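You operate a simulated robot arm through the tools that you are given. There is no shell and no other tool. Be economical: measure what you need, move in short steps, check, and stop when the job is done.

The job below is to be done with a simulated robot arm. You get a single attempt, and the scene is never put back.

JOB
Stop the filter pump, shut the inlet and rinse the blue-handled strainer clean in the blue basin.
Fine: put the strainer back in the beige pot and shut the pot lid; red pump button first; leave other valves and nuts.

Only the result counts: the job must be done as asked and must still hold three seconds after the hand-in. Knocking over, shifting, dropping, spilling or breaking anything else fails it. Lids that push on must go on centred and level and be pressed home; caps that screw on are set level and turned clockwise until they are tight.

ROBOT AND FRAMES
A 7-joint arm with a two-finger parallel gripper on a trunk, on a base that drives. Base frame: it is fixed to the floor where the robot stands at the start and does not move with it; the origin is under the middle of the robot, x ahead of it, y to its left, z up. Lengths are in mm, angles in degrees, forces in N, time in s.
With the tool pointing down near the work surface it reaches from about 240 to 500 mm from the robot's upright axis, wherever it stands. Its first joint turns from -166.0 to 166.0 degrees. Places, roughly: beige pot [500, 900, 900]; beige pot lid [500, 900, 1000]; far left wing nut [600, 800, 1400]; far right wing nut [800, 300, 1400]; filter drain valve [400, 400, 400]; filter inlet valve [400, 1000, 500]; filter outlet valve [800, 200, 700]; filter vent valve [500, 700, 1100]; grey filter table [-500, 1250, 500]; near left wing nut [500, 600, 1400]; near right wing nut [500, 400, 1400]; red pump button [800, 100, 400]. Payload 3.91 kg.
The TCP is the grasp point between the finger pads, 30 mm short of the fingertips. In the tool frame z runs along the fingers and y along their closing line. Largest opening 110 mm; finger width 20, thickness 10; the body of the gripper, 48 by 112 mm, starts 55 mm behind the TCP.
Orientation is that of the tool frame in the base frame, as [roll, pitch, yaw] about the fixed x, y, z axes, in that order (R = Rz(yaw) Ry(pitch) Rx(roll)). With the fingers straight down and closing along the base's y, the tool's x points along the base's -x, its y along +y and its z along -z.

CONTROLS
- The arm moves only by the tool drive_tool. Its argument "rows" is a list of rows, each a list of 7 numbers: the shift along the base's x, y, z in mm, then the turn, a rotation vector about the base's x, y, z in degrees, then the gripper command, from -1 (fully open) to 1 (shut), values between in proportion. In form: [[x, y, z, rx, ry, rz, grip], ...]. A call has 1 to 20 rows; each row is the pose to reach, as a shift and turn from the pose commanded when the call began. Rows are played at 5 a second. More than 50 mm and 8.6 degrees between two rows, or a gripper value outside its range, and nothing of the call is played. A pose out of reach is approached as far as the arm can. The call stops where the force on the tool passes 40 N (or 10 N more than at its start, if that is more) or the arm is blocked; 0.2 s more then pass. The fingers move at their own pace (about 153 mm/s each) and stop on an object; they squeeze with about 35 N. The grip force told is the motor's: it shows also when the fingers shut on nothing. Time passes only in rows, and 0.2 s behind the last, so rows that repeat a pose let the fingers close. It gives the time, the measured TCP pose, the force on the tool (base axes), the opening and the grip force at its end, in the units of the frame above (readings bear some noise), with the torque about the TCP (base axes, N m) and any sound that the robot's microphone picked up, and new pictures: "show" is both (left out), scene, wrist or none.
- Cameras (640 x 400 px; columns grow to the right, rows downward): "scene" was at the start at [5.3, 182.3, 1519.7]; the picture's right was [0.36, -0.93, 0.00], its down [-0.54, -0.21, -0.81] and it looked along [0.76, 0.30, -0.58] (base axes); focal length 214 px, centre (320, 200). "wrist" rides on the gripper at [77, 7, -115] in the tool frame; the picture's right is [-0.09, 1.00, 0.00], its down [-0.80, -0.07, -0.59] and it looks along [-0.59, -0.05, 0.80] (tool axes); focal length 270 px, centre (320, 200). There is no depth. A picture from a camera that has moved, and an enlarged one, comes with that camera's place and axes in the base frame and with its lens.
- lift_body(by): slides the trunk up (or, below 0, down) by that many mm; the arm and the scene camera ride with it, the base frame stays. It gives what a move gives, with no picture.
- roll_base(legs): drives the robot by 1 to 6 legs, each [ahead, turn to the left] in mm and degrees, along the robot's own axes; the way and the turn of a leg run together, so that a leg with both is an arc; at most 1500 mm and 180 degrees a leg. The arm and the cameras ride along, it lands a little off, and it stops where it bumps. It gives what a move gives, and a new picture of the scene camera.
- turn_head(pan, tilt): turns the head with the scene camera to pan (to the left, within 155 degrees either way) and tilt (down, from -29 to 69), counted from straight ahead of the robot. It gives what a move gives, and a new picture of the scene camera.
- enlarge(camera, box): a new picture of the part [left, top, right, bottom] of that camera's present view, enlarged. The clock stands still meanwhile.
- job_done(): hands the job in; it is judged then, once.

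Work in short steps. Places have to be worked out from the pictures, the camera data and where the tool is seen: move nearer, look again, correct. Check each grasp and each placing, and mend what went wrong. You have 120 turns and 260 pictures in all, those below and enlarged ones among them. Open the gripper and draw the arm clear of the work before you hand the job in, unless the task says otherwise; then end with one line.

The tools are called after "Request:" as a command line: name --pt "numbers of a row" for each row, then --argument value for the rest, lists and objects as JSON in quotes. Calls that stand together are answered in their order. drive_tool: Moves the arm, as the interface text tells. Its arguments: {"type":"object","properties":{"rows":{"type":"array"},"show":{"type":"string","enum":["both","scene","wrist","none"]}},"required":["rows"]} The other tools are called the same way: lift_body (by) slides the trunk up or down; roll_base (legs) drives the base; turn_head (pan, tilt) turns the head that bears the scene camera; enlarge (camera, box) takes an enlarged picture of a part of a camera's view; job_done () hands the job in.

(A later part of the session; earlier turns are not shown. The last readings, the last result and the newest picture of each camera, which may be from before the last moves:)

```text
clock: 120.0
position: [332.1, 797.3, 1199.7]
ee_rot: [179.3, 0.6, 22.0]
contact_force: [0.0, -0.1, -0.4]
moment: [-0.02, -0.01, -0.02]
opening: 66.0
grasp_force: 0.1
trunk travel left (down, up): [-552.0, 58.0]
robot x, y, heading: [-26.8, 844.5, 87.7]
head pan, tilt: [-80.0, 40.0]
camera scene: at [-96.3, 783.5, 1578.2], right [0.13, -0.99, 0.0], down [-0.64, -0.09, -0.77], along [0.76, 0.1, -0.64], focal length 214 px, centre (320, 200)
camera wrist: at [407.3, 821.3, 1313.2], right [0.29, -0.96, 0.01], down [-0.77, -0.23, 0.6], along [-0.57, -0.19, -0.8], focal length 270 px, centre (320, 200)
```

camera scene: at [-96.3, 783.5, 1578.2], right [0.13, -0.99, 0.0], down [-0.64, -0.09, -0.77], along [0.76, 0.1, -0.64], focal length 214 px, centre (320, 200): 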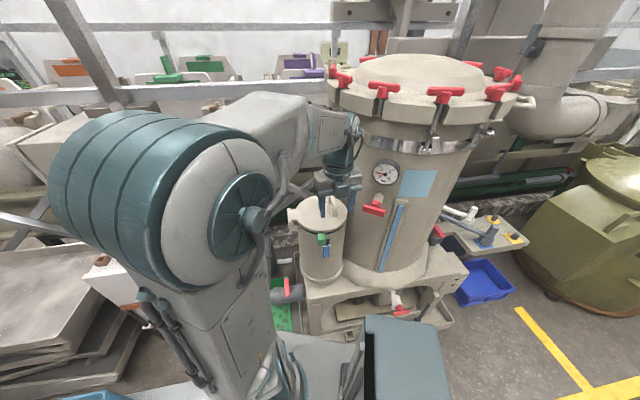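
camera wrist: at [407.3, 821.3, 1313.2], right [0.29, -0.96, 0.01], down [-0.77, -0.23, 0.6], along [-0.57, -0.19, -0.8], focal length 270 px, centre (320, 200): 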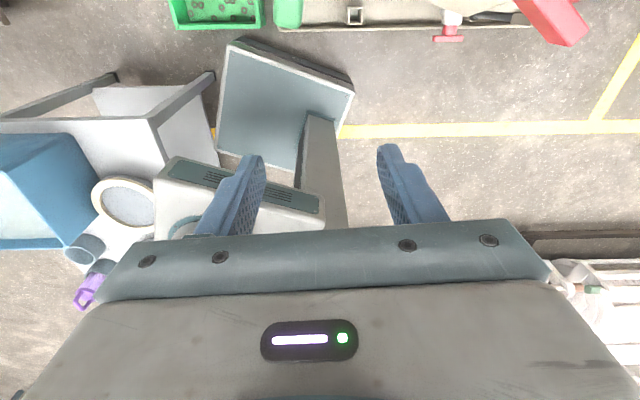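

Good posture. I tilt the tool 40° forward and move to a pre-grasp ~60 mm from the handle.

Request:
drive_tool --pt "10 0 0 2.2 -5.6 0 -0.2" --pt "25 0 -10 4.4 -11.2 0 -0.2" --pt "45 0 -20 6.6 -16.8 0 -0.2" --pt "70 1 -35 8.9 -22.3 0 -0.2" --pt "95 2 -50 11.1 -27.9 0 -0.2" --pt "120 3 -70 12.9 -32.5 0 -0.2" --pt "145 4 -90 14.8 -37.2 0 -0.2" --pt "170 5 -110 14.8 -37.2 0 -0.2"

```text
clock: 121.8
position: [503.6, 802.3, 1090.1]
ee_rot: [178.9, -39.4, 22.3]
contact_force: [-0.4, -0.3, 0.0]
moment: [0.01, 0.01, 0.04]
opening: 66.0
grasp_force: 0.1
trunk travel left (down, up): [-552.0, 58.0]
robot x, y, heading: [-29.0, 845.1, 87.6]
head pan, tilt: [-80.0, 40.0]
camera scene: at [-95.6, 783.7, 1578.2], right [0.13, -0.99, 0.0], down [-0.64, -0.09, -0.77], along [0.76, 0.1, -0.64], focal length 214 px, centre (320, 200)
camera wrist: at [493.2, 792.1, 1226.8], right [0.3, -0.95, -0.04], down [-0.95, -0.3, -0.05], along [0.04, 0.05, -1.0], focal length 270 px, centre (320, 200)
```

scene: 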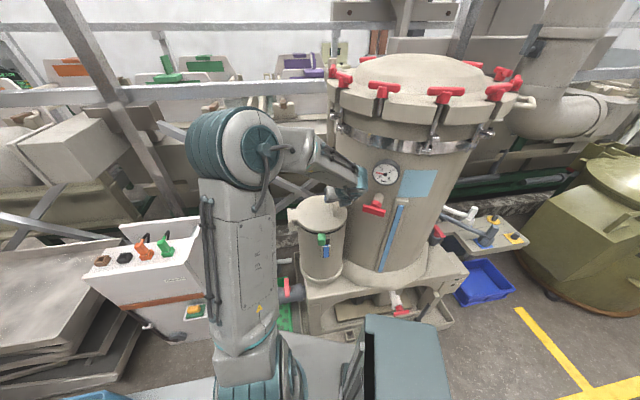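
wrist: 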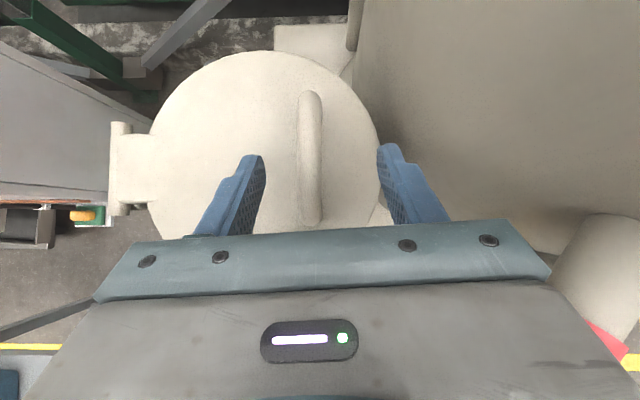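

Excellent top view. I zoom to fix the handle's exact ends relative to the fingers.

Request:
enlarge --camera "wrist" --box '[180, 60, 420, 235]'

Request:
enlarge --camera "scene" --box '[270, 160, 390, 250]'

```text
2.29 times, centred on (300, 148) of wrist
camera zoom: at [493.2, 792.1, 1226.8], right [0.3, -0.95, -0.04], down [-0.95, -0.3, -0.05], along [0.04, 0.05, -1.0], focal length 618 px, centre (366, 320)
```

zoom: 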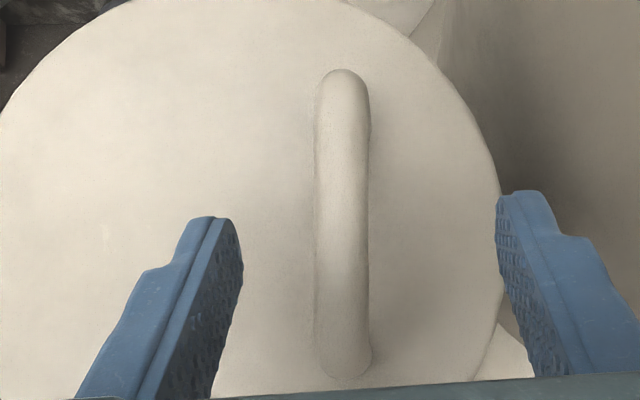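

```text
4.44 times, centred on (330, 205) of scene
camera zoom: at [-95.6, 783.7, 1578.2], right [0.13, -0.99, 0.0], down [-0.64, -0.09, -0.77], along [0.76, 0.1, -0.64], focal length 953 px, centre (276, 178)
```

zoom: 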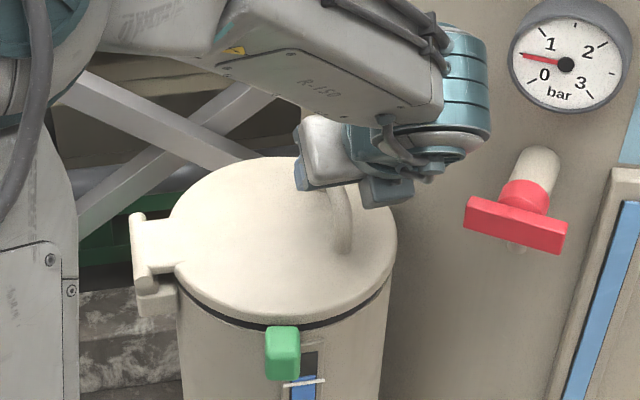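

The bar runs from ≈(480,805) to (577,833), its axis at z≈1027, ~8 mm left of the tool. I move onto it and close.

Request:
drive_tool --pt "8 8 -22 0 0 -2 -0.2" --pt "16 14 -44 0 0 -4 -0.2" --pt "24 17 -64 0 0 -4 -0.2" --pt "24 17 -64 0 0 -4 1" --pt "24 17 -64 0 0 -4 1" --pt "24 17 -64 0 0 -4 1"

```text
clock: 122.6
position: [524.3, 816.3, 1039.3]
ee_rot: [179.0, -40.3, 17.9]
contact_force: [-6.2, -0.9, 15.7]
moment: [0.58, 0.18, 0.24]
opening: 66.8
grasp_force: 0.7
trunk travel left (down, up): [-552.0, 58.0]
robot x, y, heading: [-28.2, 844.6, 87.6]
head pan, tilt: [-80.0, 40.0]
stopped in row 3: the force on the tool passed its limit (the readings are from after the stop); the commanded pose is now the measured one
camera scene: at [-99.0, 783.4, 1578.4], right [0.13, -0.99, 0.0], down [-0.64, -0.09, -0.77], along [0.76, 0.1, -0.64], focal length 214 px, centre (320, 200)
camera wrist: at [510.0, 805.9, 1176.0], right [0.23, -0.97, -0.04], down [-0.97, -0.23, -0.07], along [0.06, 0.06, -1.0], focal length 270 px, centre (320, 200)
```

scene: 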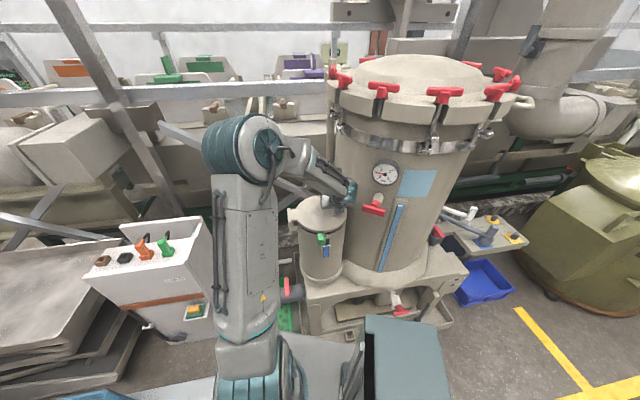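
wrist: 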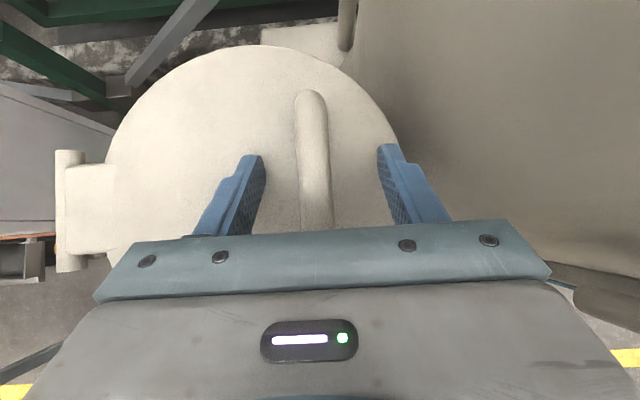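

Tips touched the lid (so it lies at z≈1010 and the bar at ≈1045). I rise 5 mm and close.

Request:
drive_tool --pt "0 1 5 0 0 0 -0.2" --pt "0 1 6 0 0 0 1" --pt "0 1 6 0 0 0 1" --pt "0 1 6 0 0 0 1" --show "wrist"

```text
clock: 123.6
position: [523.6, 816.8, 1041.8]
ee_rot: [179.0, -40.0, 18.0]
contact_force: [-2.3, 0.1, -3.6]
moment: [-0.39, 0.77, 0.75]
opening: 15.8
grasp_force: 44.6
trunk travel left (down, up): [-552.0, 58.0]
robot x, y, heading: [-25.2, 845.4, 87.8]
head pan, tilt: [-80.0, 40.0]
camera wrist: at [511.7, 808.3, 1178.5], right [0.23, -0.97, -0.04], down [-0.97, -0.23, -0.06], along [0.05, 0.05, -1.0], focal length 270 px, centre (320, 200)
```

wrist: 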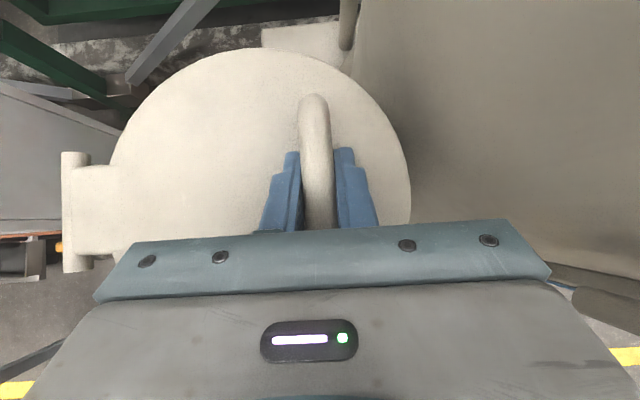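

The handle is gripped (15.8 mm). The hinge axis is at ≈(474,978,1000), az 15°. I lift along the hinge arc for the first 24°.

Request:
drive_tool --pt "-1 3.6 11.5 -3.9 -1 0 1" --pt "-2 7.3 22.8 -7.7 -2.1 0 1" --pt "-3.3 12.4 33.8 -11.6 -3.1 0 1" --pt "-4.7 17.6 44.5 -15.4 -4.2 0 1" --pt "-6.4 24 54.7 -19.3 -5.2 0 1" --pt "-8.2 30.6 64.5 -23.2 -6.2 0 1"

```text
clock: 125.0
position: [514.9, 847.3, 1107.2]
ee_rot: [149.2, -34.8, 36.3]
contact_force: [-9.1, 0.2, -2.0]
moment: [0.42, -0.78, 0.86]
opening: 15.5
grasp_force: 45.3
trunk travel left (down, up): [-552.0, 58.0]
robot x, y, heading: [-28.6, 841.8, 87.4]
head pan, tilt: [-80.0, 40.0]
camera scene: at [-98.0, 783.7, 1578.1], right [0.13, -0.99, 0.0], down [-0.64, -0.09, -0.77], along [0.76, 0.1, -0.64], focal length 214 px, centre (320, 200)
camera wrist: at [487.0, 893.0, 1234.2], right [0.21, -0.91, 0.37], down [-0.96, -0.26, -0.07], along [0.16, -0.34, -0.93], focal length 270 px, centre (320, 200)
```

scene: 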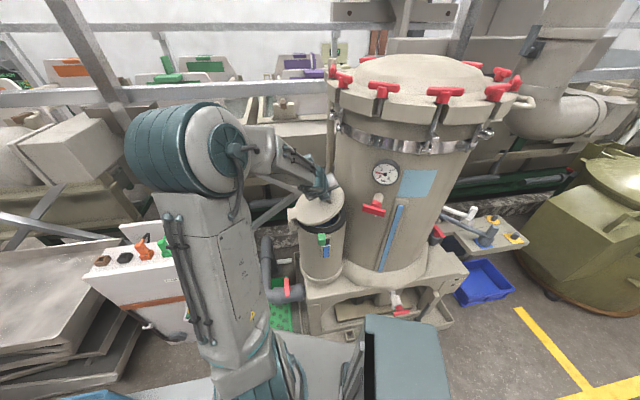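
wrist: 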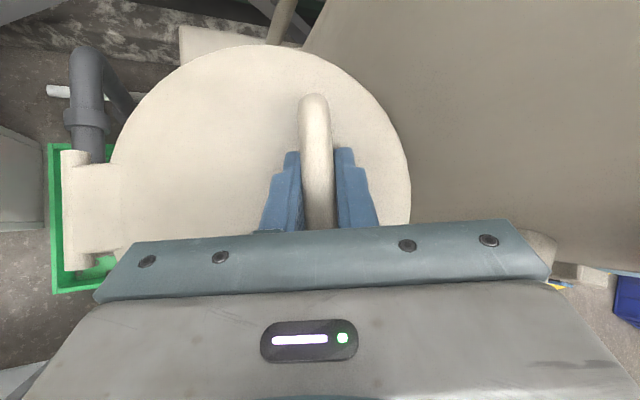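

Lid opens smoothly. Continue the arc to ≈72°.

Request:
drive_tool --pt "-4.2 15.5 17.9 -7.7 -2.1 0 1" --pt "-9 33.4 33.5 -15.4 -4.2 0 1" --pt "-14.3 53.2 46.2 -23.2 -6.2 0 1" --pt "-20 74.4 56.1 -30.9 -8.3 0 1" --pt "-26.1 96.8 62.7 -38.6 -10.4 0 1" --pt "-32.3 119.9 66.1 -46.3 -12.5 0 1"

```text
clock: 126.0
position: [492.7, 916.8, 1161.4]
ee_rot: [118.6, -19.6, 50.2]
contact_force: [-15.6, -6.3, 2.2]
moment: [0.39, -0.3, -0.13]
opening: 15.7
grasp_force: 45.2
trunk travel left (down, up): [-552.0, 58.0]
robot x, y, heading: [-31.8, 843.1, 87.6]
head pan, tilt: [-80.0, 40.0]
stopped in row 5: the force on the tool passed its limit (the readings are from after the stop); the commanded pose is now the measured one
camera scene: at [-99.9, 781.7, 1578.3], right [0.13, -0.99, 0.0], down [-0.64, -0.08, -0.77], along [0.76, 0.1, -0.64], focal length 214 px, centre (320, 200)
camera wrist: at [451.6, 1018.5, 1244.1], right [0.12, -0.59, 0.79], down [-0.96, -0.28, -0.06], along [0.26, -0.75, -0.6], focal length 270 px, centre (320, 200)
```

scene: 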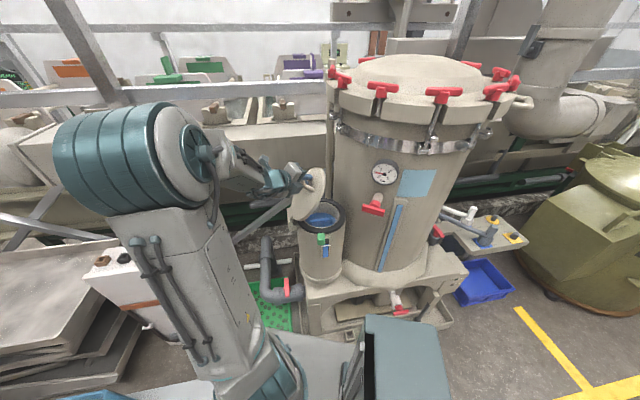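
wrist: 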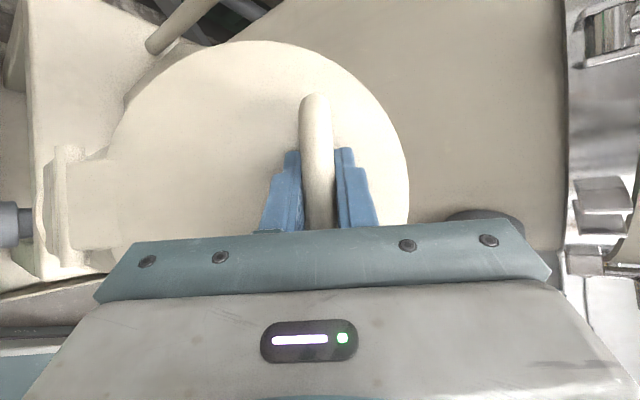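

The arc geometry checks out (lid at ≈55°, blue strainer visible). I continue more slowly toward ≈95°.

Request:
drive_tool --pt "-3 11 3.8 -3.9 -1 0 1" --pt "-6 22.1 7.1 -7.7 -2.1 0 1" --pt "-9 33.5 9.3 -11.6 -3.1 0 1" --pt "-12.1 44.9 11 -15.4 -4.2 0 1" --pt "-15.2 56.4 11.6 -19.3 -5.2 0 1" --pt "-18.3 67.9 11.6 -23.2 -6.2 0 1" --pt "-21.4 79.4 10.6 -27 -7.3 0 1" --pt "-24.5 90.8 8.9 -30.9 -8.3 0 1" --pt "-27.5 102 6.2 -34.7 -9.4 0 1" --pt "-30.5 113.2 2.8 -38.6 -10.4 0 1"

```text
clock: 127.2
position: [478.7, 965.1, 1174.5]
ee_rot: [103.8, -9.1, 53.5]
contact_force: [-20.4, -4.8, 6.2]
moment: [0.52, -0.67, -0.89]
opening: 15.8
grasp_force: 45.1
trunk travel left (down, up): [-552.0, 58.0]
robot x, y, heading: [-27.5, 842.3, 87.7]
head pan, tilt: [-80.0, 40.0]
stopped in row 5: the force on the tool passed its limit (the readings are from after the stop); the commanded pose is now the measured one
camera scene: at [-101.7, 781.8, 1578.2], right [0.13, -0.99, 0.0], down [-0.63, -0.09, -0.77], along [0.76, 0.1, -0.64], focal length 214 px, centre (320, 200)
camera wrist: at [431.8, 1086.7, 1218.7], right [0.05, -0.33, 0.94], down [-0.95, -0.29, -0.05], along [0.29, -0.9, -0.33], focal length 270 px, centre (320, 200)
```

scene: 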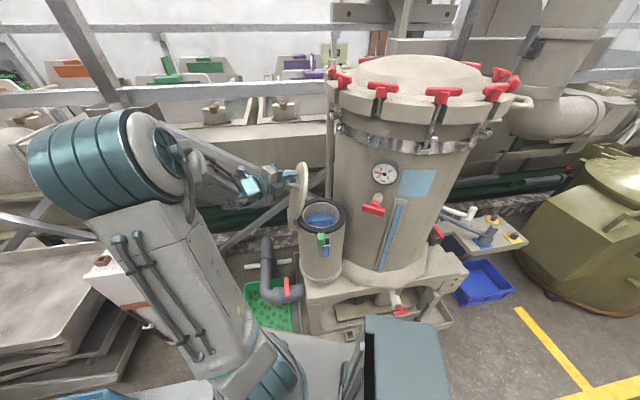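
wrist: 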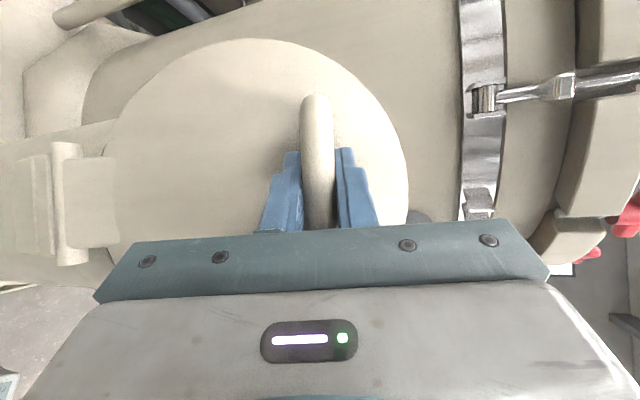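

Lid at ≈72°, with a growing −x side load: the hinge axis is a bit more rotated than assumed. I relieve by −3 mm and continue past vertical with the corrected direction.

Request:
drive_tool --pt "-4 0 0 0 0 0 1" --pt "-8 11.4 0.4 -3.8 -1.2 0 1" --pt "-11.5 22.8 0 -7.6 -2.4 0 1" --pt "-15 34 -1.3 -11.5 -3.6 0 1" --pt "-19 45.4 -3.4 -15.3 -4.8 0 1" --pt "-22.5 56.4 -6.3 -19 -6 0 1" --pt "-26 67 -10 -22.9 -7.2 0 1" --pt "-29.5 78 -14.5 -26.7 -8.4 0 1"

```text
clock: 129.0
position: [451.7, 1049.0, 1157.8]
ee_rot: [81.4, 8.2, 54.1]
contact_force: [-0.3, 14.1, 23.5]
moment: [0.54, -0.69, 0.67]
opening: 15.6
grasp_force: 45.1
trunk travel left (down, up): [-552.0, 58.0]
robot x, y, heading: [-31.4, 843.7, 87.8]
head pan, tilt: [-80.0, 40.0]
camera scene: at [-99.5, 785.3, 1578.2], right [0.14, -0.99, 0.0], down [-0.64, -0.09, -0.77], along [0.76, 0.1, -0.64], focal length 214 px, centre (320, 200)
camera wrist: at [402.1, 1176.2, 1135.6], right [-0.09, 0.13, 0.99], down [-0.95, -0.32, -0.04], along [0.31, -0.94, 0.15], focal length 270 px, centre (320, 200)
```

scene: 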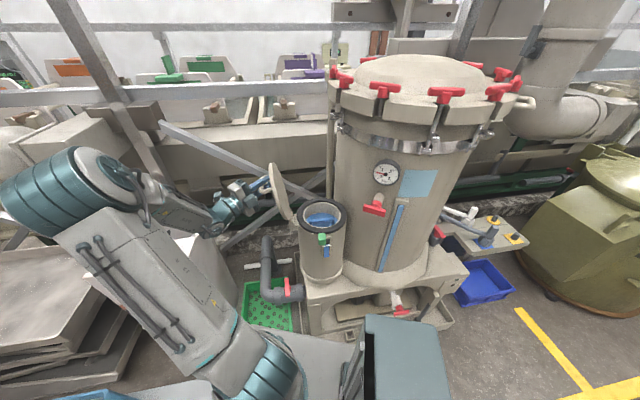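
wrist: 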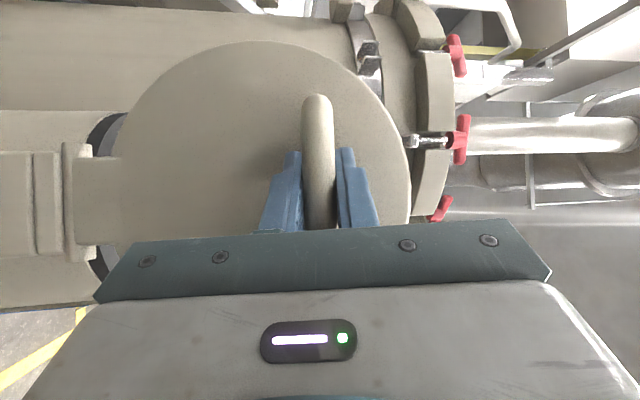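

The lid is ~10° past vertical. I open the fingers and back away along the tool axis.

Request:
drive_tool --pt "0 0 0 0 0 0 0.4" --pt "0 0 0 0 0 0 -0.2" --pt "0 0 0 0 0 0 -0.2" --show "scene"

```text
clock: 129.8
position: [451.8, 1047.7, 1156.5]
ee_rot: [81.6, 8.4, 54.0]
contact_force: [-1.4, 0.3, -0.2]
moment: [0.04, 0.01, 0.03]
opening: 66.0
grasp_force: 0.2
trunk travel left (down, up): [-552.0, 58.0]
robot x, y, heading: [-29.0, 841.8, 87.8]
head pan, tilt: [-80.0, 40.0]
camera scene: at [-97.2, 783.8, 1578.1], right [0.13, -0.99, 0.0], down [-0.64, -0.09, -0.77], along [0.76, 0.1, -0.64], focal length 214 px, centre (320, 200)
```

scene: 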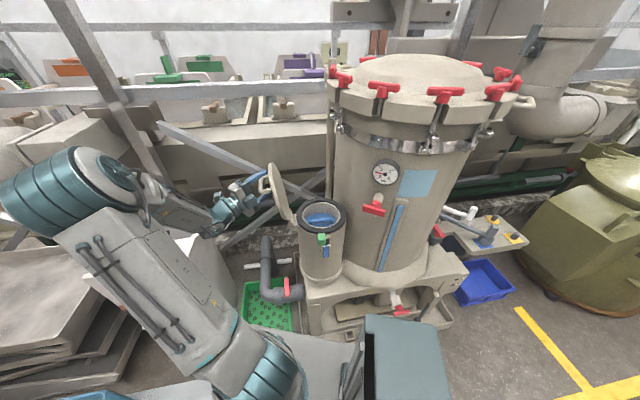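

The lid stays open. I withdraw from the handle, then rotate the tool back to its earlier forward-tilted pose clear of the lid.

Request:
drive_tool --pt "-24 17 -4 0 0 0 -0.2" --pt "-49 34 -8 0 0 0 -0.2" --pt "-80 40 -5 7.7 2.2 0 -0.2" --pt "-110 40 0 15.4 4.5 0 -0.2" --pt "-140 35 10 23.1 6.7 0 -0.2" --pt "-150 20 20 30.7 9 0 -0.2" --pt "-150 5 30 38.4 11.2 0 -0.2" --pt "-150 -15 40 46.1 13.4 0 -0.2" --pt "-150 -35 50 53.8 15.7 0 -0.2" --pt "-145 -60 55 61.4 17.9 0 -0.2" --pt "-140 -85 60 69.1 20.2 0 -0.2" --pt "-130 -110 65 76.8 22.4 0 -0.2" --pt "-115 -135 70 84.5 24.6 0 -0.2" --pt "-100 -160 70 92.2 26.9 0 -0.2" --pt "-80 -180 70 98 28.6 0 -0.2"

```text
clock: 133.0
position: [376.9, 875.0, 1210.9]
ee_rot: [170.0, -32.8, 21.8]
contact_force: [-0.3, 0.3, 0.5]
moment: [-0.03, -0.05, -0.02]
opening: 65.8
grasp_force: 0.1
trunk travel left (down, up): [-552.0, 58.0]
robot x, y, heading: [-29.3, 840.0, 87.8]
head pan, tilt: [-80.0, 40.0]
stopped in row 15: the arm was blocked; the commanded pose is now the measured one
camera scene: at [-97.7, 784.1, 1577.8], right [0.13, -0.99, 0.0], down [-0.64, -0.09, -0.77], along [0.76, 0.1, -0.64], focal length 214 px, centre (320, 200)
camera wrist: at [374.0, 887.2, 1349.0], right [0.21, -0.97, 0.1], down [-0.98, -0.2, 0.05], along [-0.03, -0.11, -0.99], focal length 270 px, centre (320, 200)
```

scene: 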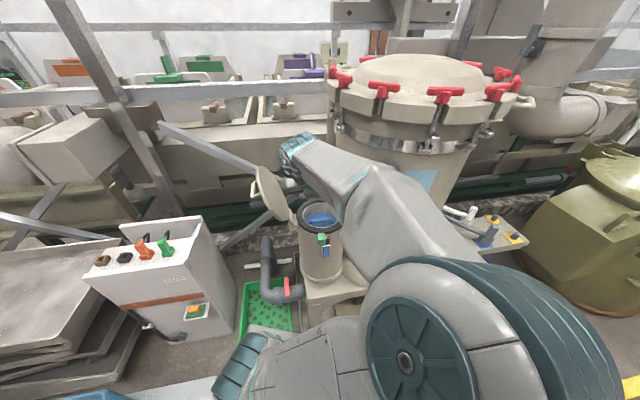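
wrist: 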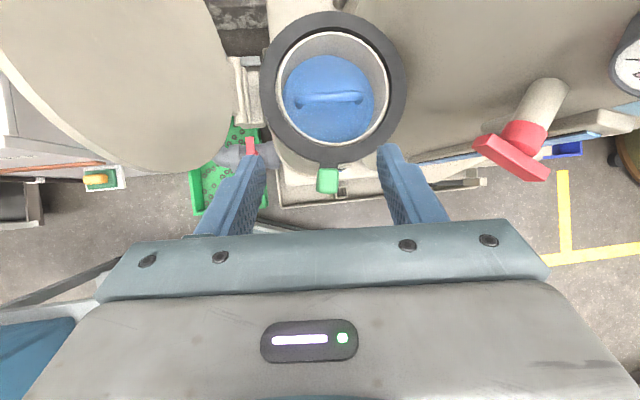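

Pot is open and the strainer is visible. The arm stopped with the elbow near the robot's own box, so I'll move gently. First zoom on the strainer.

Request:
enlarge --camera "wrist" --box '[240, 0, 420, 200]'

Request:
enlarge --camera "scene" --box '[240, 150, 380, 290]'

```text
2.00 times, centred on (330, 100) of wrist
camera zoom: at [374.0, 887.2, 1349.0], right [0.21, -0.97, 0.1], down [-0.98, -0.2, 0.05], along [-0.03, -0.11, -0.99], focal length 541 px, centre (300, 400)
```

zoom: 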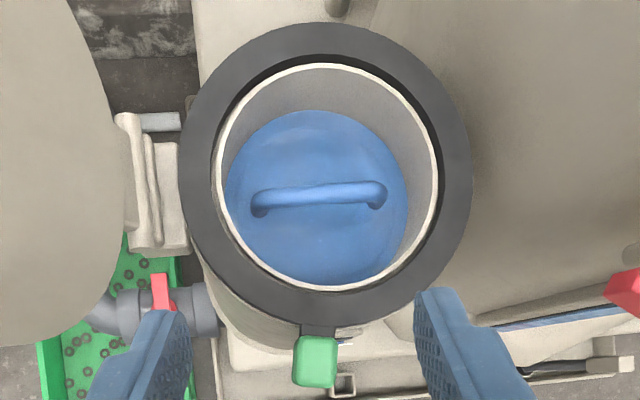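

```text
2.86 times, centred on (310, 220) of scene
camera zoom: at [-97.7, 784.1, 1577.8], right [0.13, -0.99, 0.0], down [-0.64, -0.09, -0.77], along [0.76, 0.1, -0.64], focal length 613 px, centre (349, 143)
```

zoom: 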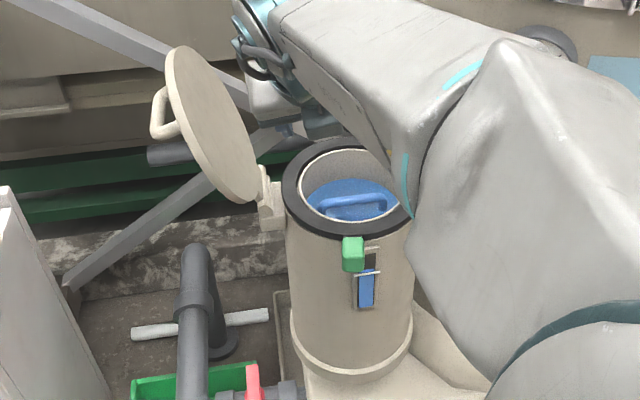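

The strainer's handle bar lies along az ≈106° at about (506, 862, ~972). I first bring the tool vertical, in place.

Request:
drive_tool --pt "-5 0 0 -0.5 6.9 0 -0.2" --pt "-10 0 0 -1 13.7 0 -0.2" --pt "-10 0 0 -1.4 20.5 0 -0.2" --pt "-10 0 0 -1.9 27.4 0 -0.2" --pt "-10 0 0 -2.4 34.2 0 -0.2" --show "scene"

```text
clock: 134.2
position: [366.0, 874.0, 1213.4]
ee_rot: [-179.7, 0.1, 18.6]
contact_force: [-0.3, -0.2, 0.0]
moment: [0.01, 0.0, 0.0]
opening: 65.7
grasp_force: 0.1
trunk travel left (down, up): [-552.0, 58.0]
robot x, y, heading: [-27.5, 842.2, 87.6]
head pan, tilt: [-80.0, 40.0]
camera scene: at [-96.5, 783.5, 1578.1], right [0.13, -0.99, 0.0], down [-0.64, -0.09, -0.77], along [0.76, 0.1, -0.64], focal length 214 px, centre (320, 200)
```

scene: 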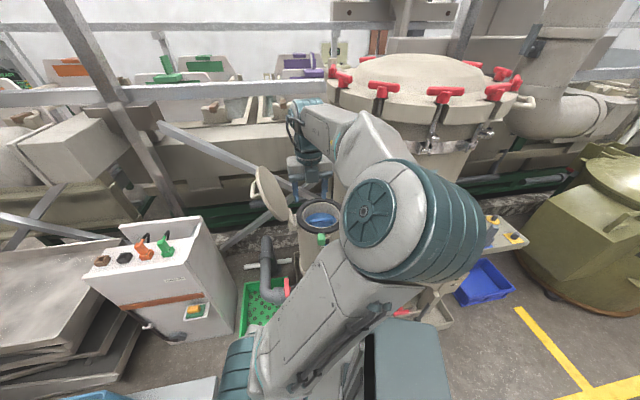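

Tool vertical. Now yaw +87° to line up with the strainer bar while moving above the pot.

Request:
drive_tool --pt "8 0 0 0 0 8 -0.2" --pt "16 0 0 0 0 16 -0.2" --pt "24 -1 0 0 0 24 -0.2" --pt "32 -1 0 0 0 32 -0.2" --pt "40 -2 0 0 0 40 -0.2" --pt "50 -3 0 0 0 48 -0.2" --pt "60 -4 0 0 0 56 -0.2" --pt "72 -6 -10 0 0 64 -0.2" --pt "84 -8 -20 0 0 72 -0.2" --pt "100 -10 -30 0 0 80 -0.2" --pt "118 -11 -40 0 0 87.4 -0.2"

```text
clock: 135.7
position: [411.4, 890.6, 1239.2]
ee_rot: [174.5, 5.1, 68.7]
contact_force: [-0.9, -0.3, 0.4]
moment: [-0.01, -0.05, -0.03]
opening: 66.3
grasp_force: 0.0
trunk travel left (down, up): [-552.0, 58.0]
robot x, y, heading: [-28.1, 843.3, 87.5]
head pan, tilt: [-80.0, 40.0]
stopped in row 7: the arm was blocked; the commanded pose is now the measured one
camera scene: at [-97.3, 783.9, 1574.7], right [0.13, -0.99, 0.0], down [-0.64, -0.09, -0.77], along [0.76, 0.1, -0.64], focal length 214 px, centre (320, 200)
camera wrist: at [438.4, 972.6, 1345.6], right [0.9, -0.43, 0.1], down [-0.39, -0.65, 0.66], along [-0.22, -0.63, -0.75], focal length 270 px, centre (320, 200)
```

scene: 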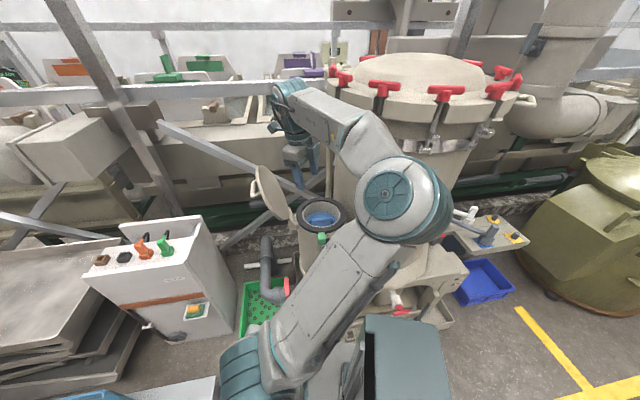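
wrist: 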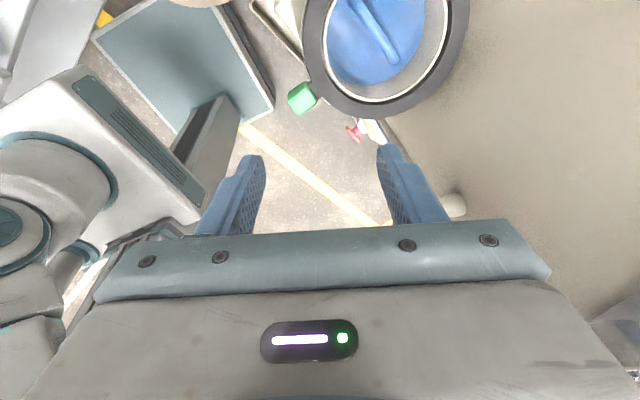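

The arm's elbow is on the right and probably touched the vessel; that's the wrong posture. I reverse the last move to the known free pose.

Request:
drive_tool --pt "-8 -3 -4 0 0 -7.5 -0.2" --pt "-15 -6 -8 0 0 -15 -0.2" --pt "-22 -9 -12 0 0 -22.5 -0.2" --pt "-29 -11 -16 0 0 -30 -0.2" --pt "-36 -13 -20 0 0 -37.5 -0.2" --pt "-45 -16 -25 0 0 -45 -0.2" --pt "-55 -16 -25 0 0 -50 -0.2" --show "scene"

Request:
enlarge --camera "scene" --box '[320, 40, 540, 240]'

```text
clock: 137.3
position: [356.7, 873.4, 1216.7]
ee_rot: [174.6, 5.0, 18.5]
contact_force: [0.3, 0.6, -0.9]
moment: [0.0, 0.01, 0.01]
opening: 66.0
grasp_force: 0.0
trunk travel left (down, up): [-552.0, 58.0]
robot x, y, heading: [-31.8, 841.3, 87.6]
head pan, tilt: [-80.0, 40.0]
camera scene: at [-97.4, 783.6, 1578.1], right [0.13, -0.99, 0.0], down [-0.64, -0.09, -0.77], along [0.76, 0.1, -0.64], focal length 214 px, centre (320, 200)
```

scene: 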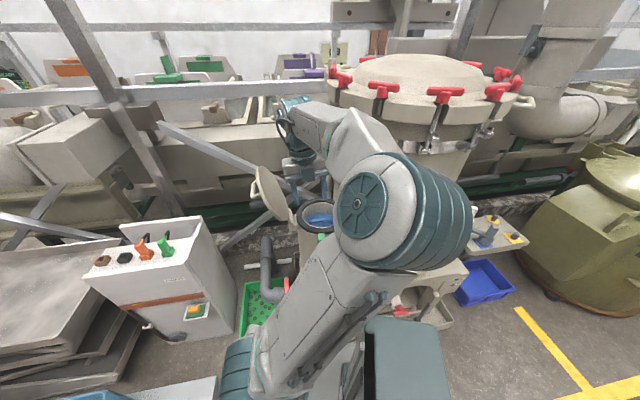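

```text
2.00 times, centred on (430, 140) of scene
camera zoom: at [-97.4, 783.6, 1578.1], right [0.13, -0.99, 0.0], down [-0.64, -0.09, -0.77], along [0.76, 0.1, -0.64], focal length 429 px, centre (100, 320)
```

zoom: 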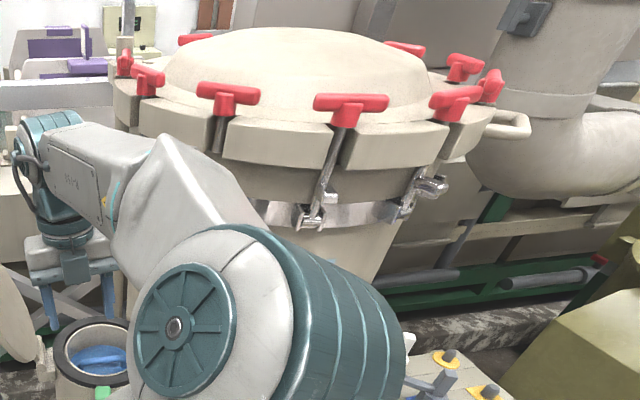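

Surroundings look intact. Rotating the tool clockwise tends to push the elbow left, so I retreat left and turn the tool toward yaw −74°, which also suits the strainer bar.

Request:
drive_tool --pt "-8 20 3 0 0 -5 -0.2" --pt "-16 40 6 0 0 -12 -0.2" --pt "-24 60 8 0 0 -20 -0.2" --pt "-34 80 8 0 0 -28 -0.2" --pt "-44 100 8 0 0 -36 -0.2" --pt "-54 120 8 0 0 -44 -0.2" --pt "-60 135 8 0 0 -52 -0.2" --pt "-60 135 8 0 0 -60 -0.2" --pt "-60 135 8 0 0 -68 -0.2" --show "scene"

```text
clock: 139.3
position: [295.8, 1006.9, 1225.1]
ee_rot: [174.6, 5.0, -49.5]
contact_force: [-0.6, -0.3, -0.8]
moment: [-0.01, 0.03, 0.0]
opening: 65.9
grasp_force: 0.1
trunk travel left (down, up): [-552.0, 58.0]
robot x, y, heading: [-29.7, 840.6, 87.7]
head pan, tilt: [-80.0, 40.0]
camera scene: at [-97.1, 783.3, 1578.2], right [0.13, -0.99, 0.0], down [-0.64, -0.09, -0.77], along [0.76, 0.1, -0.64], focal length 214 px, centre (320, 200)
```

scene: 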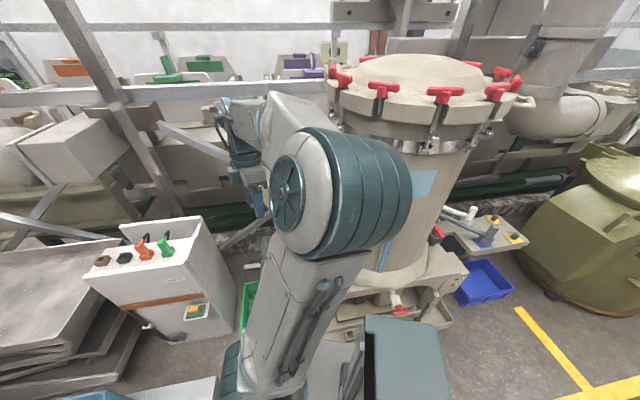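

The elbow lags behind tool motion. I swing the tool counter-clockwise far to the left and then back clockwise, which earlier left the elbow on the left side.

Request:
drive_tool --pt "-24.4 41 0 0 0 7.5 -0.2" --pt "-54 78.5 0 0 0 15 -0.2" --pt "-88.2 111.8 0 0 0 22.5 -0.2" --pt "-126.4 140.4 0 0 0 30 -0.2" --pt "-168.1 163.7 0 0 0 37.5 -0.2" --pt "-212.4 181.4 0 0 0 45 -0.2" --pt "-258.7 193.2 0 0 0 52.5 -0.2" --pt "-306.1 198.8 0 0 0 60 -0.2" --pt "-353.8 198.2 0 0 0 67.5 -0.2" --pt "-401.1 191.3 0 0 0 75 -0.2" --pt "-447 178.4 0 0 0 82.5 -0.2" --pt "-490.9 159.5 0 0 0 90 -0.2" --pt "-531.9 135.1 0 0 0 97.5 -0.2" --pt "-569.4 105.5 0 0 0 105 -0.2" --pt "-602.7 71.3 0 0 0 112.5 -0.2" --pt "-631.3 33.1 0 0 0 120 -0.2" --show "scene"

```text
clock: 142.7
position: [-336.6, 1039.5, 1225.6]
ee_rot: [174.6, 5.1, 70.7]
contact_force: [0.9, 0.9, 0.2]
moment: [0.01, 0.0, 0.0]
opening: 66.1
grasp_force: 0.0
trunk travel left (down, up): [-552.0, 58.0]
robot x, y, heading: [-27.3, 840.4, 87.3]
head pan, tilt: [-80.0, 40.0]
camera scene: at [-98.3, 783.0, 1578.1], right [0.13, -0.99, 0.0], down [-0.64, -0.09, -0.77], along [0.76, 0.1, -0.64], focal length 214 px, centre (320, 200)
```

scene: 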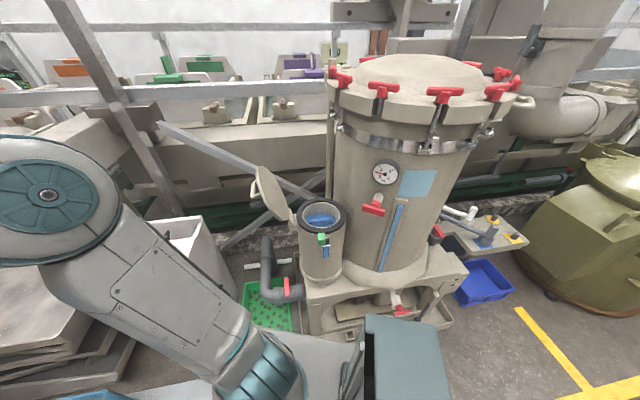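

The elbow is now on the left. I swing back clockwise toward the pot, tool turning along.

Request:
drive_tool --pt "28.6 38.2 0 0 0 -7.5 -0.2" --pt "61.9 72.4 0 0 0 -15 -0.2" --pt "99.4 102 0 0 0 -22.5 -0.2" --pt "140.4 126.4 0 0 0 -30 -0.2" --pt "184.3 145.3 0 0 0 -37.5 -0.2" --pt "230.2 158.2 0 0 0 -45 -0.2" --pt "277.5 165.1 0 0 0 -52.5 -0.2" --pt "325.2 165.7 0 0 0 -60 -0.2" --pt "372.6 160.1 0 0 0 -67.5 -0.2" --pt "418.9 148.3 0 0 0 -75 -0.2" --pt "463.2 130.6 0 0 0 -82.5 -0.2" --pt "504.9 107.3 0 0 0 -90 -0.2" --pt "543.1 78.7 0 0 0 -97.5 -0.2" --pt "577.3 45.4 0 0 0 -105 -0.2" --pt "606.9 7.9 0 0 0 -112.5 -0.2" --pt "631.3 -33.1 0 0 0 -120 -0.2" --pt "652 -76 0 0 0 -127.5 -0.2" --show "scene"

```text
clock: 146.3
position: [317.8, 962.6, 1222.9]
ee_rot: [174.7, 5.2, -57.0]
contact_force: [0.5, -0.3, -0.1]
moment: [0.06, 0.02, 0.01]
opening: 66.1
grasp_force: 0.0
trunk travel left (down, up): [-552.0, 58.0]
robot x, y, heading: [-28.6, 839.9, 87.5]
head pan, tilt: [-80.0, 40.0]
camera scene: at [-97.0, 782.9, 1578.1], right [0.13, -0.99, 0.0], down [-0.64, -0.09, -0.77], along [0.76, 0.1, -0.64], focal length 214 px, centre (320, 200)
```

scene: 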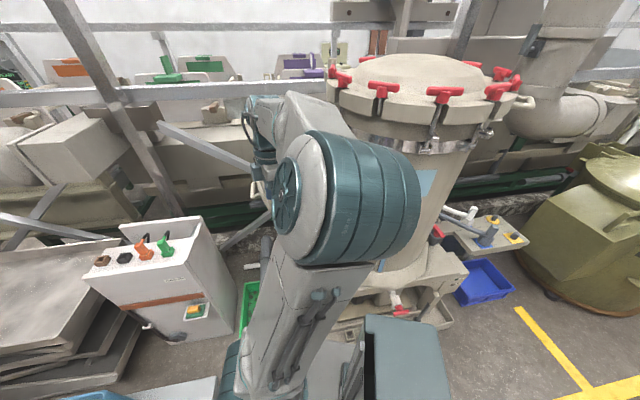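

Same posture returned, so it's path-dependent. I'll retrace to the lid-release orientation (where the elbow was left) and then come down by a different path. First: back to yaw 18°.

Request:
drive_tool --pt "4 -9 -1 0 0 7.6 -0.2" --pt "8 -18 -2 0 0 15.2 -0.2" --pt "12 -27 -3 0 0 22.8 -0.2" --pt "16 -36 -4 0 0 30.4 -0.2" --pt "20 -45 -5 0 0 38 -0.2" --pt "24 -54 -6 0 0 45.6 -0.2" --pt "28 -63 -6 0 0 53.2 -0.2" --pt "32 -72 -6 0 0 60.8 -0.2" --pt "36 -81 -6 0 0 68.4 -0.2" --pt "39 -89 -6 0 0 75.5 -0.2" --show "none"

Request:
drive_tool --pt "4 0 0 0.5 -6.9 0 -0.2" --pt "8 0 -1 1 -13.7 0 -0.2" --pt "12 1 -3 1.4 -20.5 0 -0.2" --pt "16 1 -4 1.9 -27.4 0 -0.2" --pt "20 2 -6 2.4 -34.2 0 -0.2" --show "none"

Request:
drive_tool --pt "-25 13 15 -5 -1.4 0 -0.2" --pt "-40 38 15 -12.5 -3.6 0 -0.2" --pt "-55 63 10 -20 -5.8 0 -0.2" --pt "-65 88 5 -27.5 -8 0 -0.2" --pt "-70 113 0 -35 -10.2 0 -0.2" --pt "-75 138 -5 -42.5 -12.4 0 -0.2" --pt "-75 158 -15 -50 -14.6 0 -0.2" --pt "-75 178 -25 -57.5 -16.8 0 -0.2" --pt "-75 193 -35 -65 -19 0 -0.2" --pt "-65 208 -45 -73 -21.3 0 -0.2" --pt "-45 213 -50 -81 -23.6 0 -0.2"

```text
clock: 148.5
position: [355.4, 878.8, 1222.4]
ee_rot: [173.6, 5.0, 18.9]
contact_force: [-0.3, -0.4, 0.4]
moment: [0.0, 0.01, -0.02]
opening: 66.0
grasp_force: 0.1
trunk travel left (down, up): [-552.0, 58.0]
robot x, y, heading: [-27.2, 842.9, 87.6]
head pan, tilt: [-80.0, 40.0]
```

```text
clock: 149.7
position: [377.3, 880.9, 1211.5]
ee_rot: [164.4, -27.6, 21.4]
contact_force: [-0.8, 0.2, 0.4]
moment: [-0.01, 0.03, -0.02]
opening: 66.0
grasp_force: 0.1
trunk travel left (down, up): [-552.0, 58.0]
robot x, y, heading: [-27.9, 839.7, 87.8]
head pan, tilt: [-80.0, 40.0]
```

```text
clock: 152.1
position: [331.9, 1089.9, 1162.0]
ee_rot: [82.2, 1.2, 44.6]
contact_force: [0.8, -0.4, -1.1]
moment: [-0.03, -0.01, 0.0]
opening: 65.8
grasp_force: 0.1
trunk travel left (down, up): [-552.0, 58.0]
robot x, y, heading: [-26.5, 845.0, 87.7]
head pan, tilt: [-80.0, 40.0]
camera scene: at [-96.7, 784.2, 1578.2], right [0.13, -0.99, 0.0], down [-0.64, -0.09, -0.77], along [0.76, 0.1, -0.64], focal length 214 px, centre (320, 200)
camera wrist: at [306.0, 1225.0, 1151.6], right [-0.14, 0.05, 0.99], down [-0.98, -0.15, -0.13], along [0.14, -0.99, 0.07], focal length 270 px, centre (320, 200)
```

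scene: 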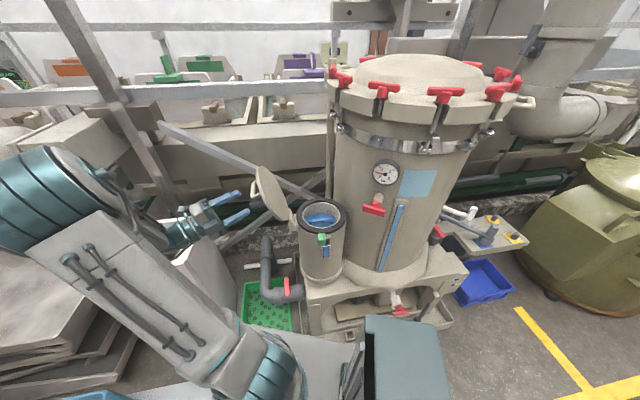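
wrist: 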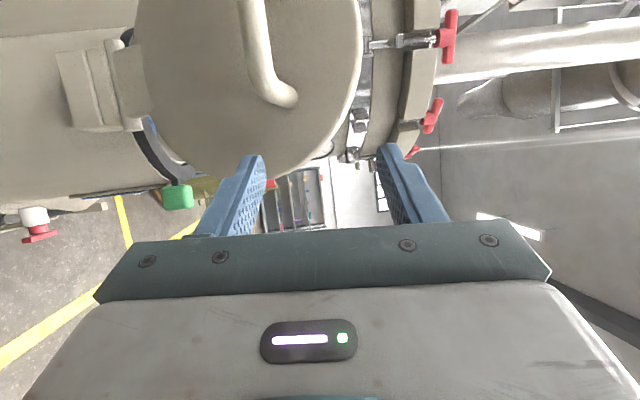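

Elbow is left again. Now I rotate the tool down about its own x-axis (yaw stays 45°), keeping the wrist away from the robot.

Request:
drive_tool --pt "0 0 5 5.8 5.7 0 -0.2" --pt "0 0 10 11.7 11.5 0 -0.2" --pt "0 0 15 17.5 17.2 0 -0.2" --pt "0 0 20 23.3 23 0 -0.2" --pt "0 -5 25 29.1 28.7 0 -0.2" --pt "0 -10 30 34.9 34.4 0 -0.2" --pt "0 -15 35 40.7 40.1 0 -0.2" --pt "0 -20 40 46.5 45.9 0 -0.2" --pt "0 -25 45 52.3 51.6 0 -0.2" --pt "0 -30 50 58.1 57.3 0 -0.2" --pt "0 -35 50 63.9 63 0 -0.2" --pt "0 -40 50 69.8 68.8 0 -0.2" --show "scene"

```text
clock: 154.7
position: [337.7, 1041.5, 1211.6]
ee_rot: [-179.3, 0.0, 44.6]
contact_force: [-1.4, 8.5, -0.6]
moment: [-0.66, -0.17, 0.06]
opening: 66.0
grasp_force: 0.1
out of reach, approached as far as the arm can: row 11
trunk travel left (down, up): [-552.0, 58.0]
robot x, y, heading: [-28.3, 840.1, 87.6]
head pan, tilt: [-80.0, 40.0]
camera scene: at [-92.2, 781.0, 1578.3], right [0.13, -0.99, 0.0], down [-0.64, -0.08, -0.76], along [0.76, 0.1, -0.65], focal length 214 px, centre (320, 200)
```

scene: 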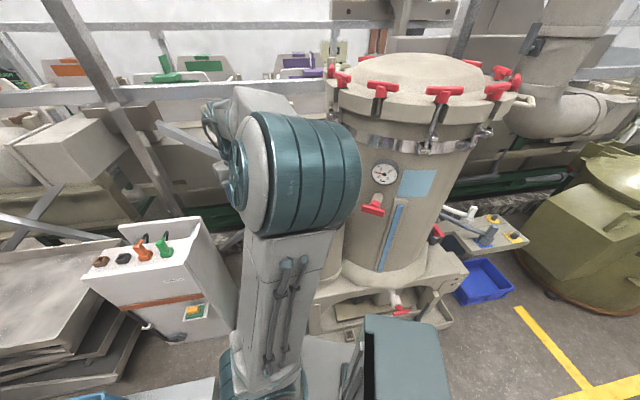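

There's a slight contact (8.5 N, +y) – probably the gripper near the lid edge. I back away from the lid and look with both cameras.

Request:
drive_tool --pt "-10 10 0 0 0 0 -0.2" --pt "-25 20 5 0 0 0 -0.2" --pt "-40 25 10 0 0 0 -0.2"

```text
clock: 155.5
position: [289.6, 1076.5, 1223.3]
ee_rot: [-179.6, -0.1, 45.6]
contact_force: [-0.6, 0.3, -0.2]
moment: [0.01, 0.0, -0.01]
opening: 66.0
grasp_force: 0.1
trunk travel left (down, up): [-552.0, 58.0]
robot x, y, heading: [-29.2, 841.2, 87.8]
head pan, tilt: [-80.0, 40.0]
camera scene: at [-97.4, 784.0, 1578.2], right [0.13, -0.99, 0.0], down [-0.64, -0.09, -0.77], along [0.76, 0.1, -0.64], focal length 214 px, centre (320, 200)
camera wrist: at [348.2, 1126.5, 1337.3], right [0.65, -0.76, -0.01], down [-0.61, -0.53, 0.59], along [-0.45, -0.38, -0.8], focal length 270 px, centre (320, 200)
```

scene: 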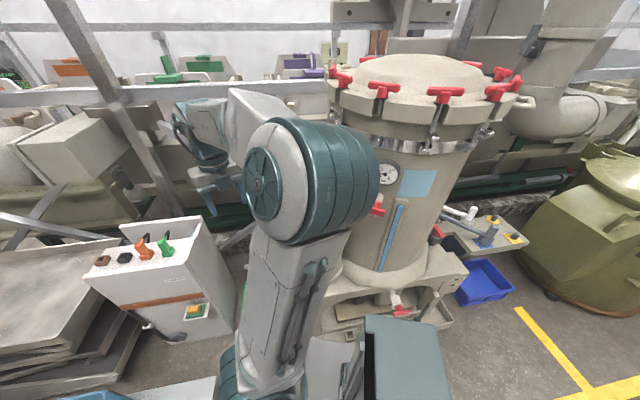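
wrist: 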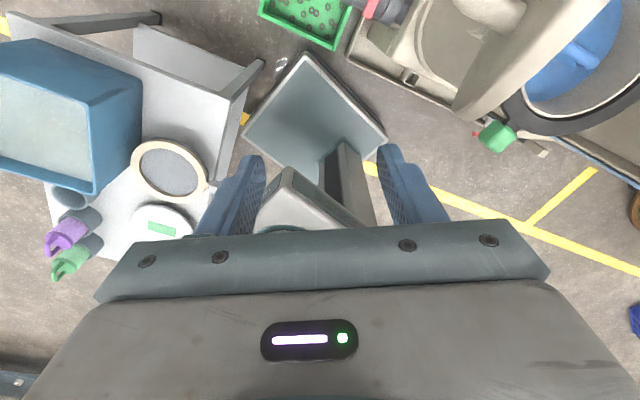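

Free of contact. I go up to z≈1290 and yaw toward 106° while staying off the vessel, watching the elbow.

Request:
drive_tool --pt "0 -10 12 0 0 7.5 -0.2" --pt "3 -28 24 0 0 15 -0.2" --pt "8 -46 36 0 0 22.5 -0.2" --pt "14 -64 48 0 0 30 -0.2" --pt "20 -82 58 0 0 37.5 -0.2" --pt "28 -104 66 0 0 45 -0.2" --pt "36 -126 70 0 0 52.5 -0.2" --pt "45 -146 70 0 0 60.5 -0.2"

```text
clock: 157.5
position: [324.6, 953.4, 1304.1]
ee_rot: [179.4, 6.7, 106.7]
contact_force: [-0.6, 0.1, -0.7]
moment: [-0.01, -0.02, -0.01]
opening: 66.2
grasp_force: 0.0
trunk travel left (down, up): [-552.0, 58.0]
robot x, y, heading: [-27.9, 843.2, 87.7]
head pan, tilt: [-80.0, 40.0]
stopped in row 8: the arm was blocked; the commanded pose is now the measured one
camera scene: at [-97.2, 784.3, 1576.5], right [0.13, -0.99, 0.0], down [-0.64, -0.09, -0.77], along [0.76, 0.1, -0.64], focal length 214 px, centre (320, 200)
camera wrist: at [303.6, 1041.1, 1408.4], right [0.98, 0.2, 0.02], down [0.13, -0.72, 0.68], along [0.15, -0.67, -0.73], focal length 270 px, centre (320, 200)
```

scene: 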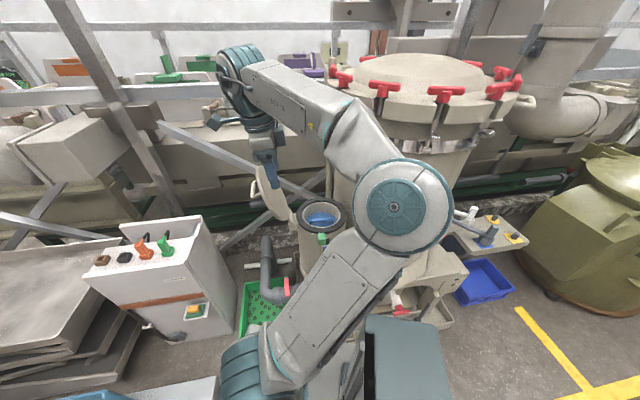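
wrist: 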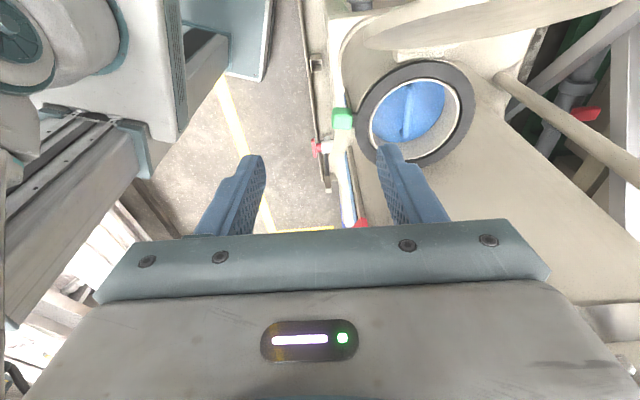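

Counter-clockwise yaw pushes the elbow into the vessel. I undo it (clockwise back), and instead plan to grip the strainer's arch by its two ends with tool yaw ≈18° and a forward tilt, which needs no such yaw.

Request:
drive_tool --pt "-9 20 0 0 0 -7.5 -1" --pt "-17 42 -4 0 0 -15 -1" --pt "-25 64 -12 0 0 -22.5 -1" --pt "-31 82 -22 0 0 -30 -1" --pt "-34 100 -34 0 0 -37.5 -1" --pt "-34 110 -46 0 0 -45 -1" --pt "-34 115 -58 0 0 -52.5 -1" --pt "-34 115 -70 0 0 -60 -1" --pt "-34 105 -70 0 0 -68 -1" --pt "-30 90 -70 0 0 -76 -1" --pt "-20 60 -70 0 0 -84 -1" --pt "0 20 -70 0 0 -88 -1" --pt "20 -20 -70 0 0 -88 -1" --pt "30 -50 -70 0 0 -88 -1"

```text
clock: 160.5
position: [355.3, 897.7, 1235.3]
ee_rot: [179.6, 6.1, 18.3]
contact_force: [0.8, 0.5, 0.8]
moment: [0.0, -0.03, 0.02]
opening: 109.8
grasp_force: 0.0
trunk travel left (down, up): [-552.0, 58.0]
robot x, y, heading: [-29.6, 842.0, 87.8]
head pan, tilt: [-80.0, 40.0]
camera scene: at [-97.0, 782.9, 1578.2], right [0.13, -0.99, 0.0], down [-0.64, -0.09, -0.77], along [0.76, 0.1, -0.64], focal length 214 px, centre (320, 200)
camera wrist: at [440.7, 921.0, 1339.8], right [0.23, -0.97, 0.02], down [-0.72, -0.16, 0.68], along [-0.65, -0.17, -0.74], focal length 270 px, centre (320, 200)
```

scene: 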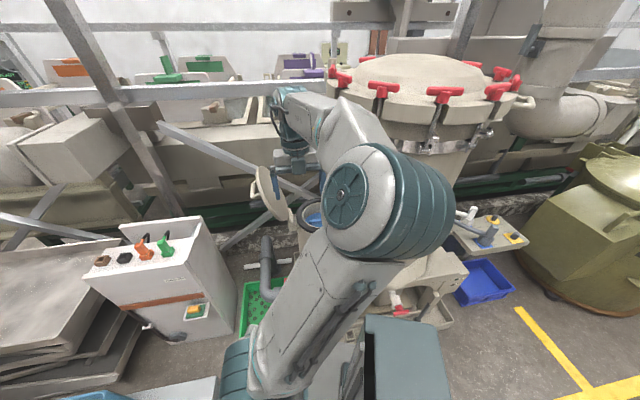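
wrist: 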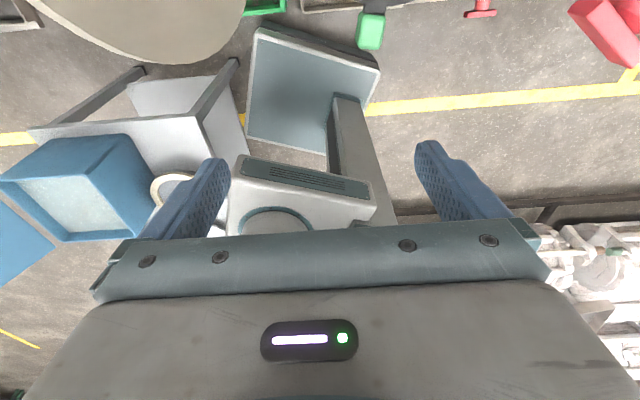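

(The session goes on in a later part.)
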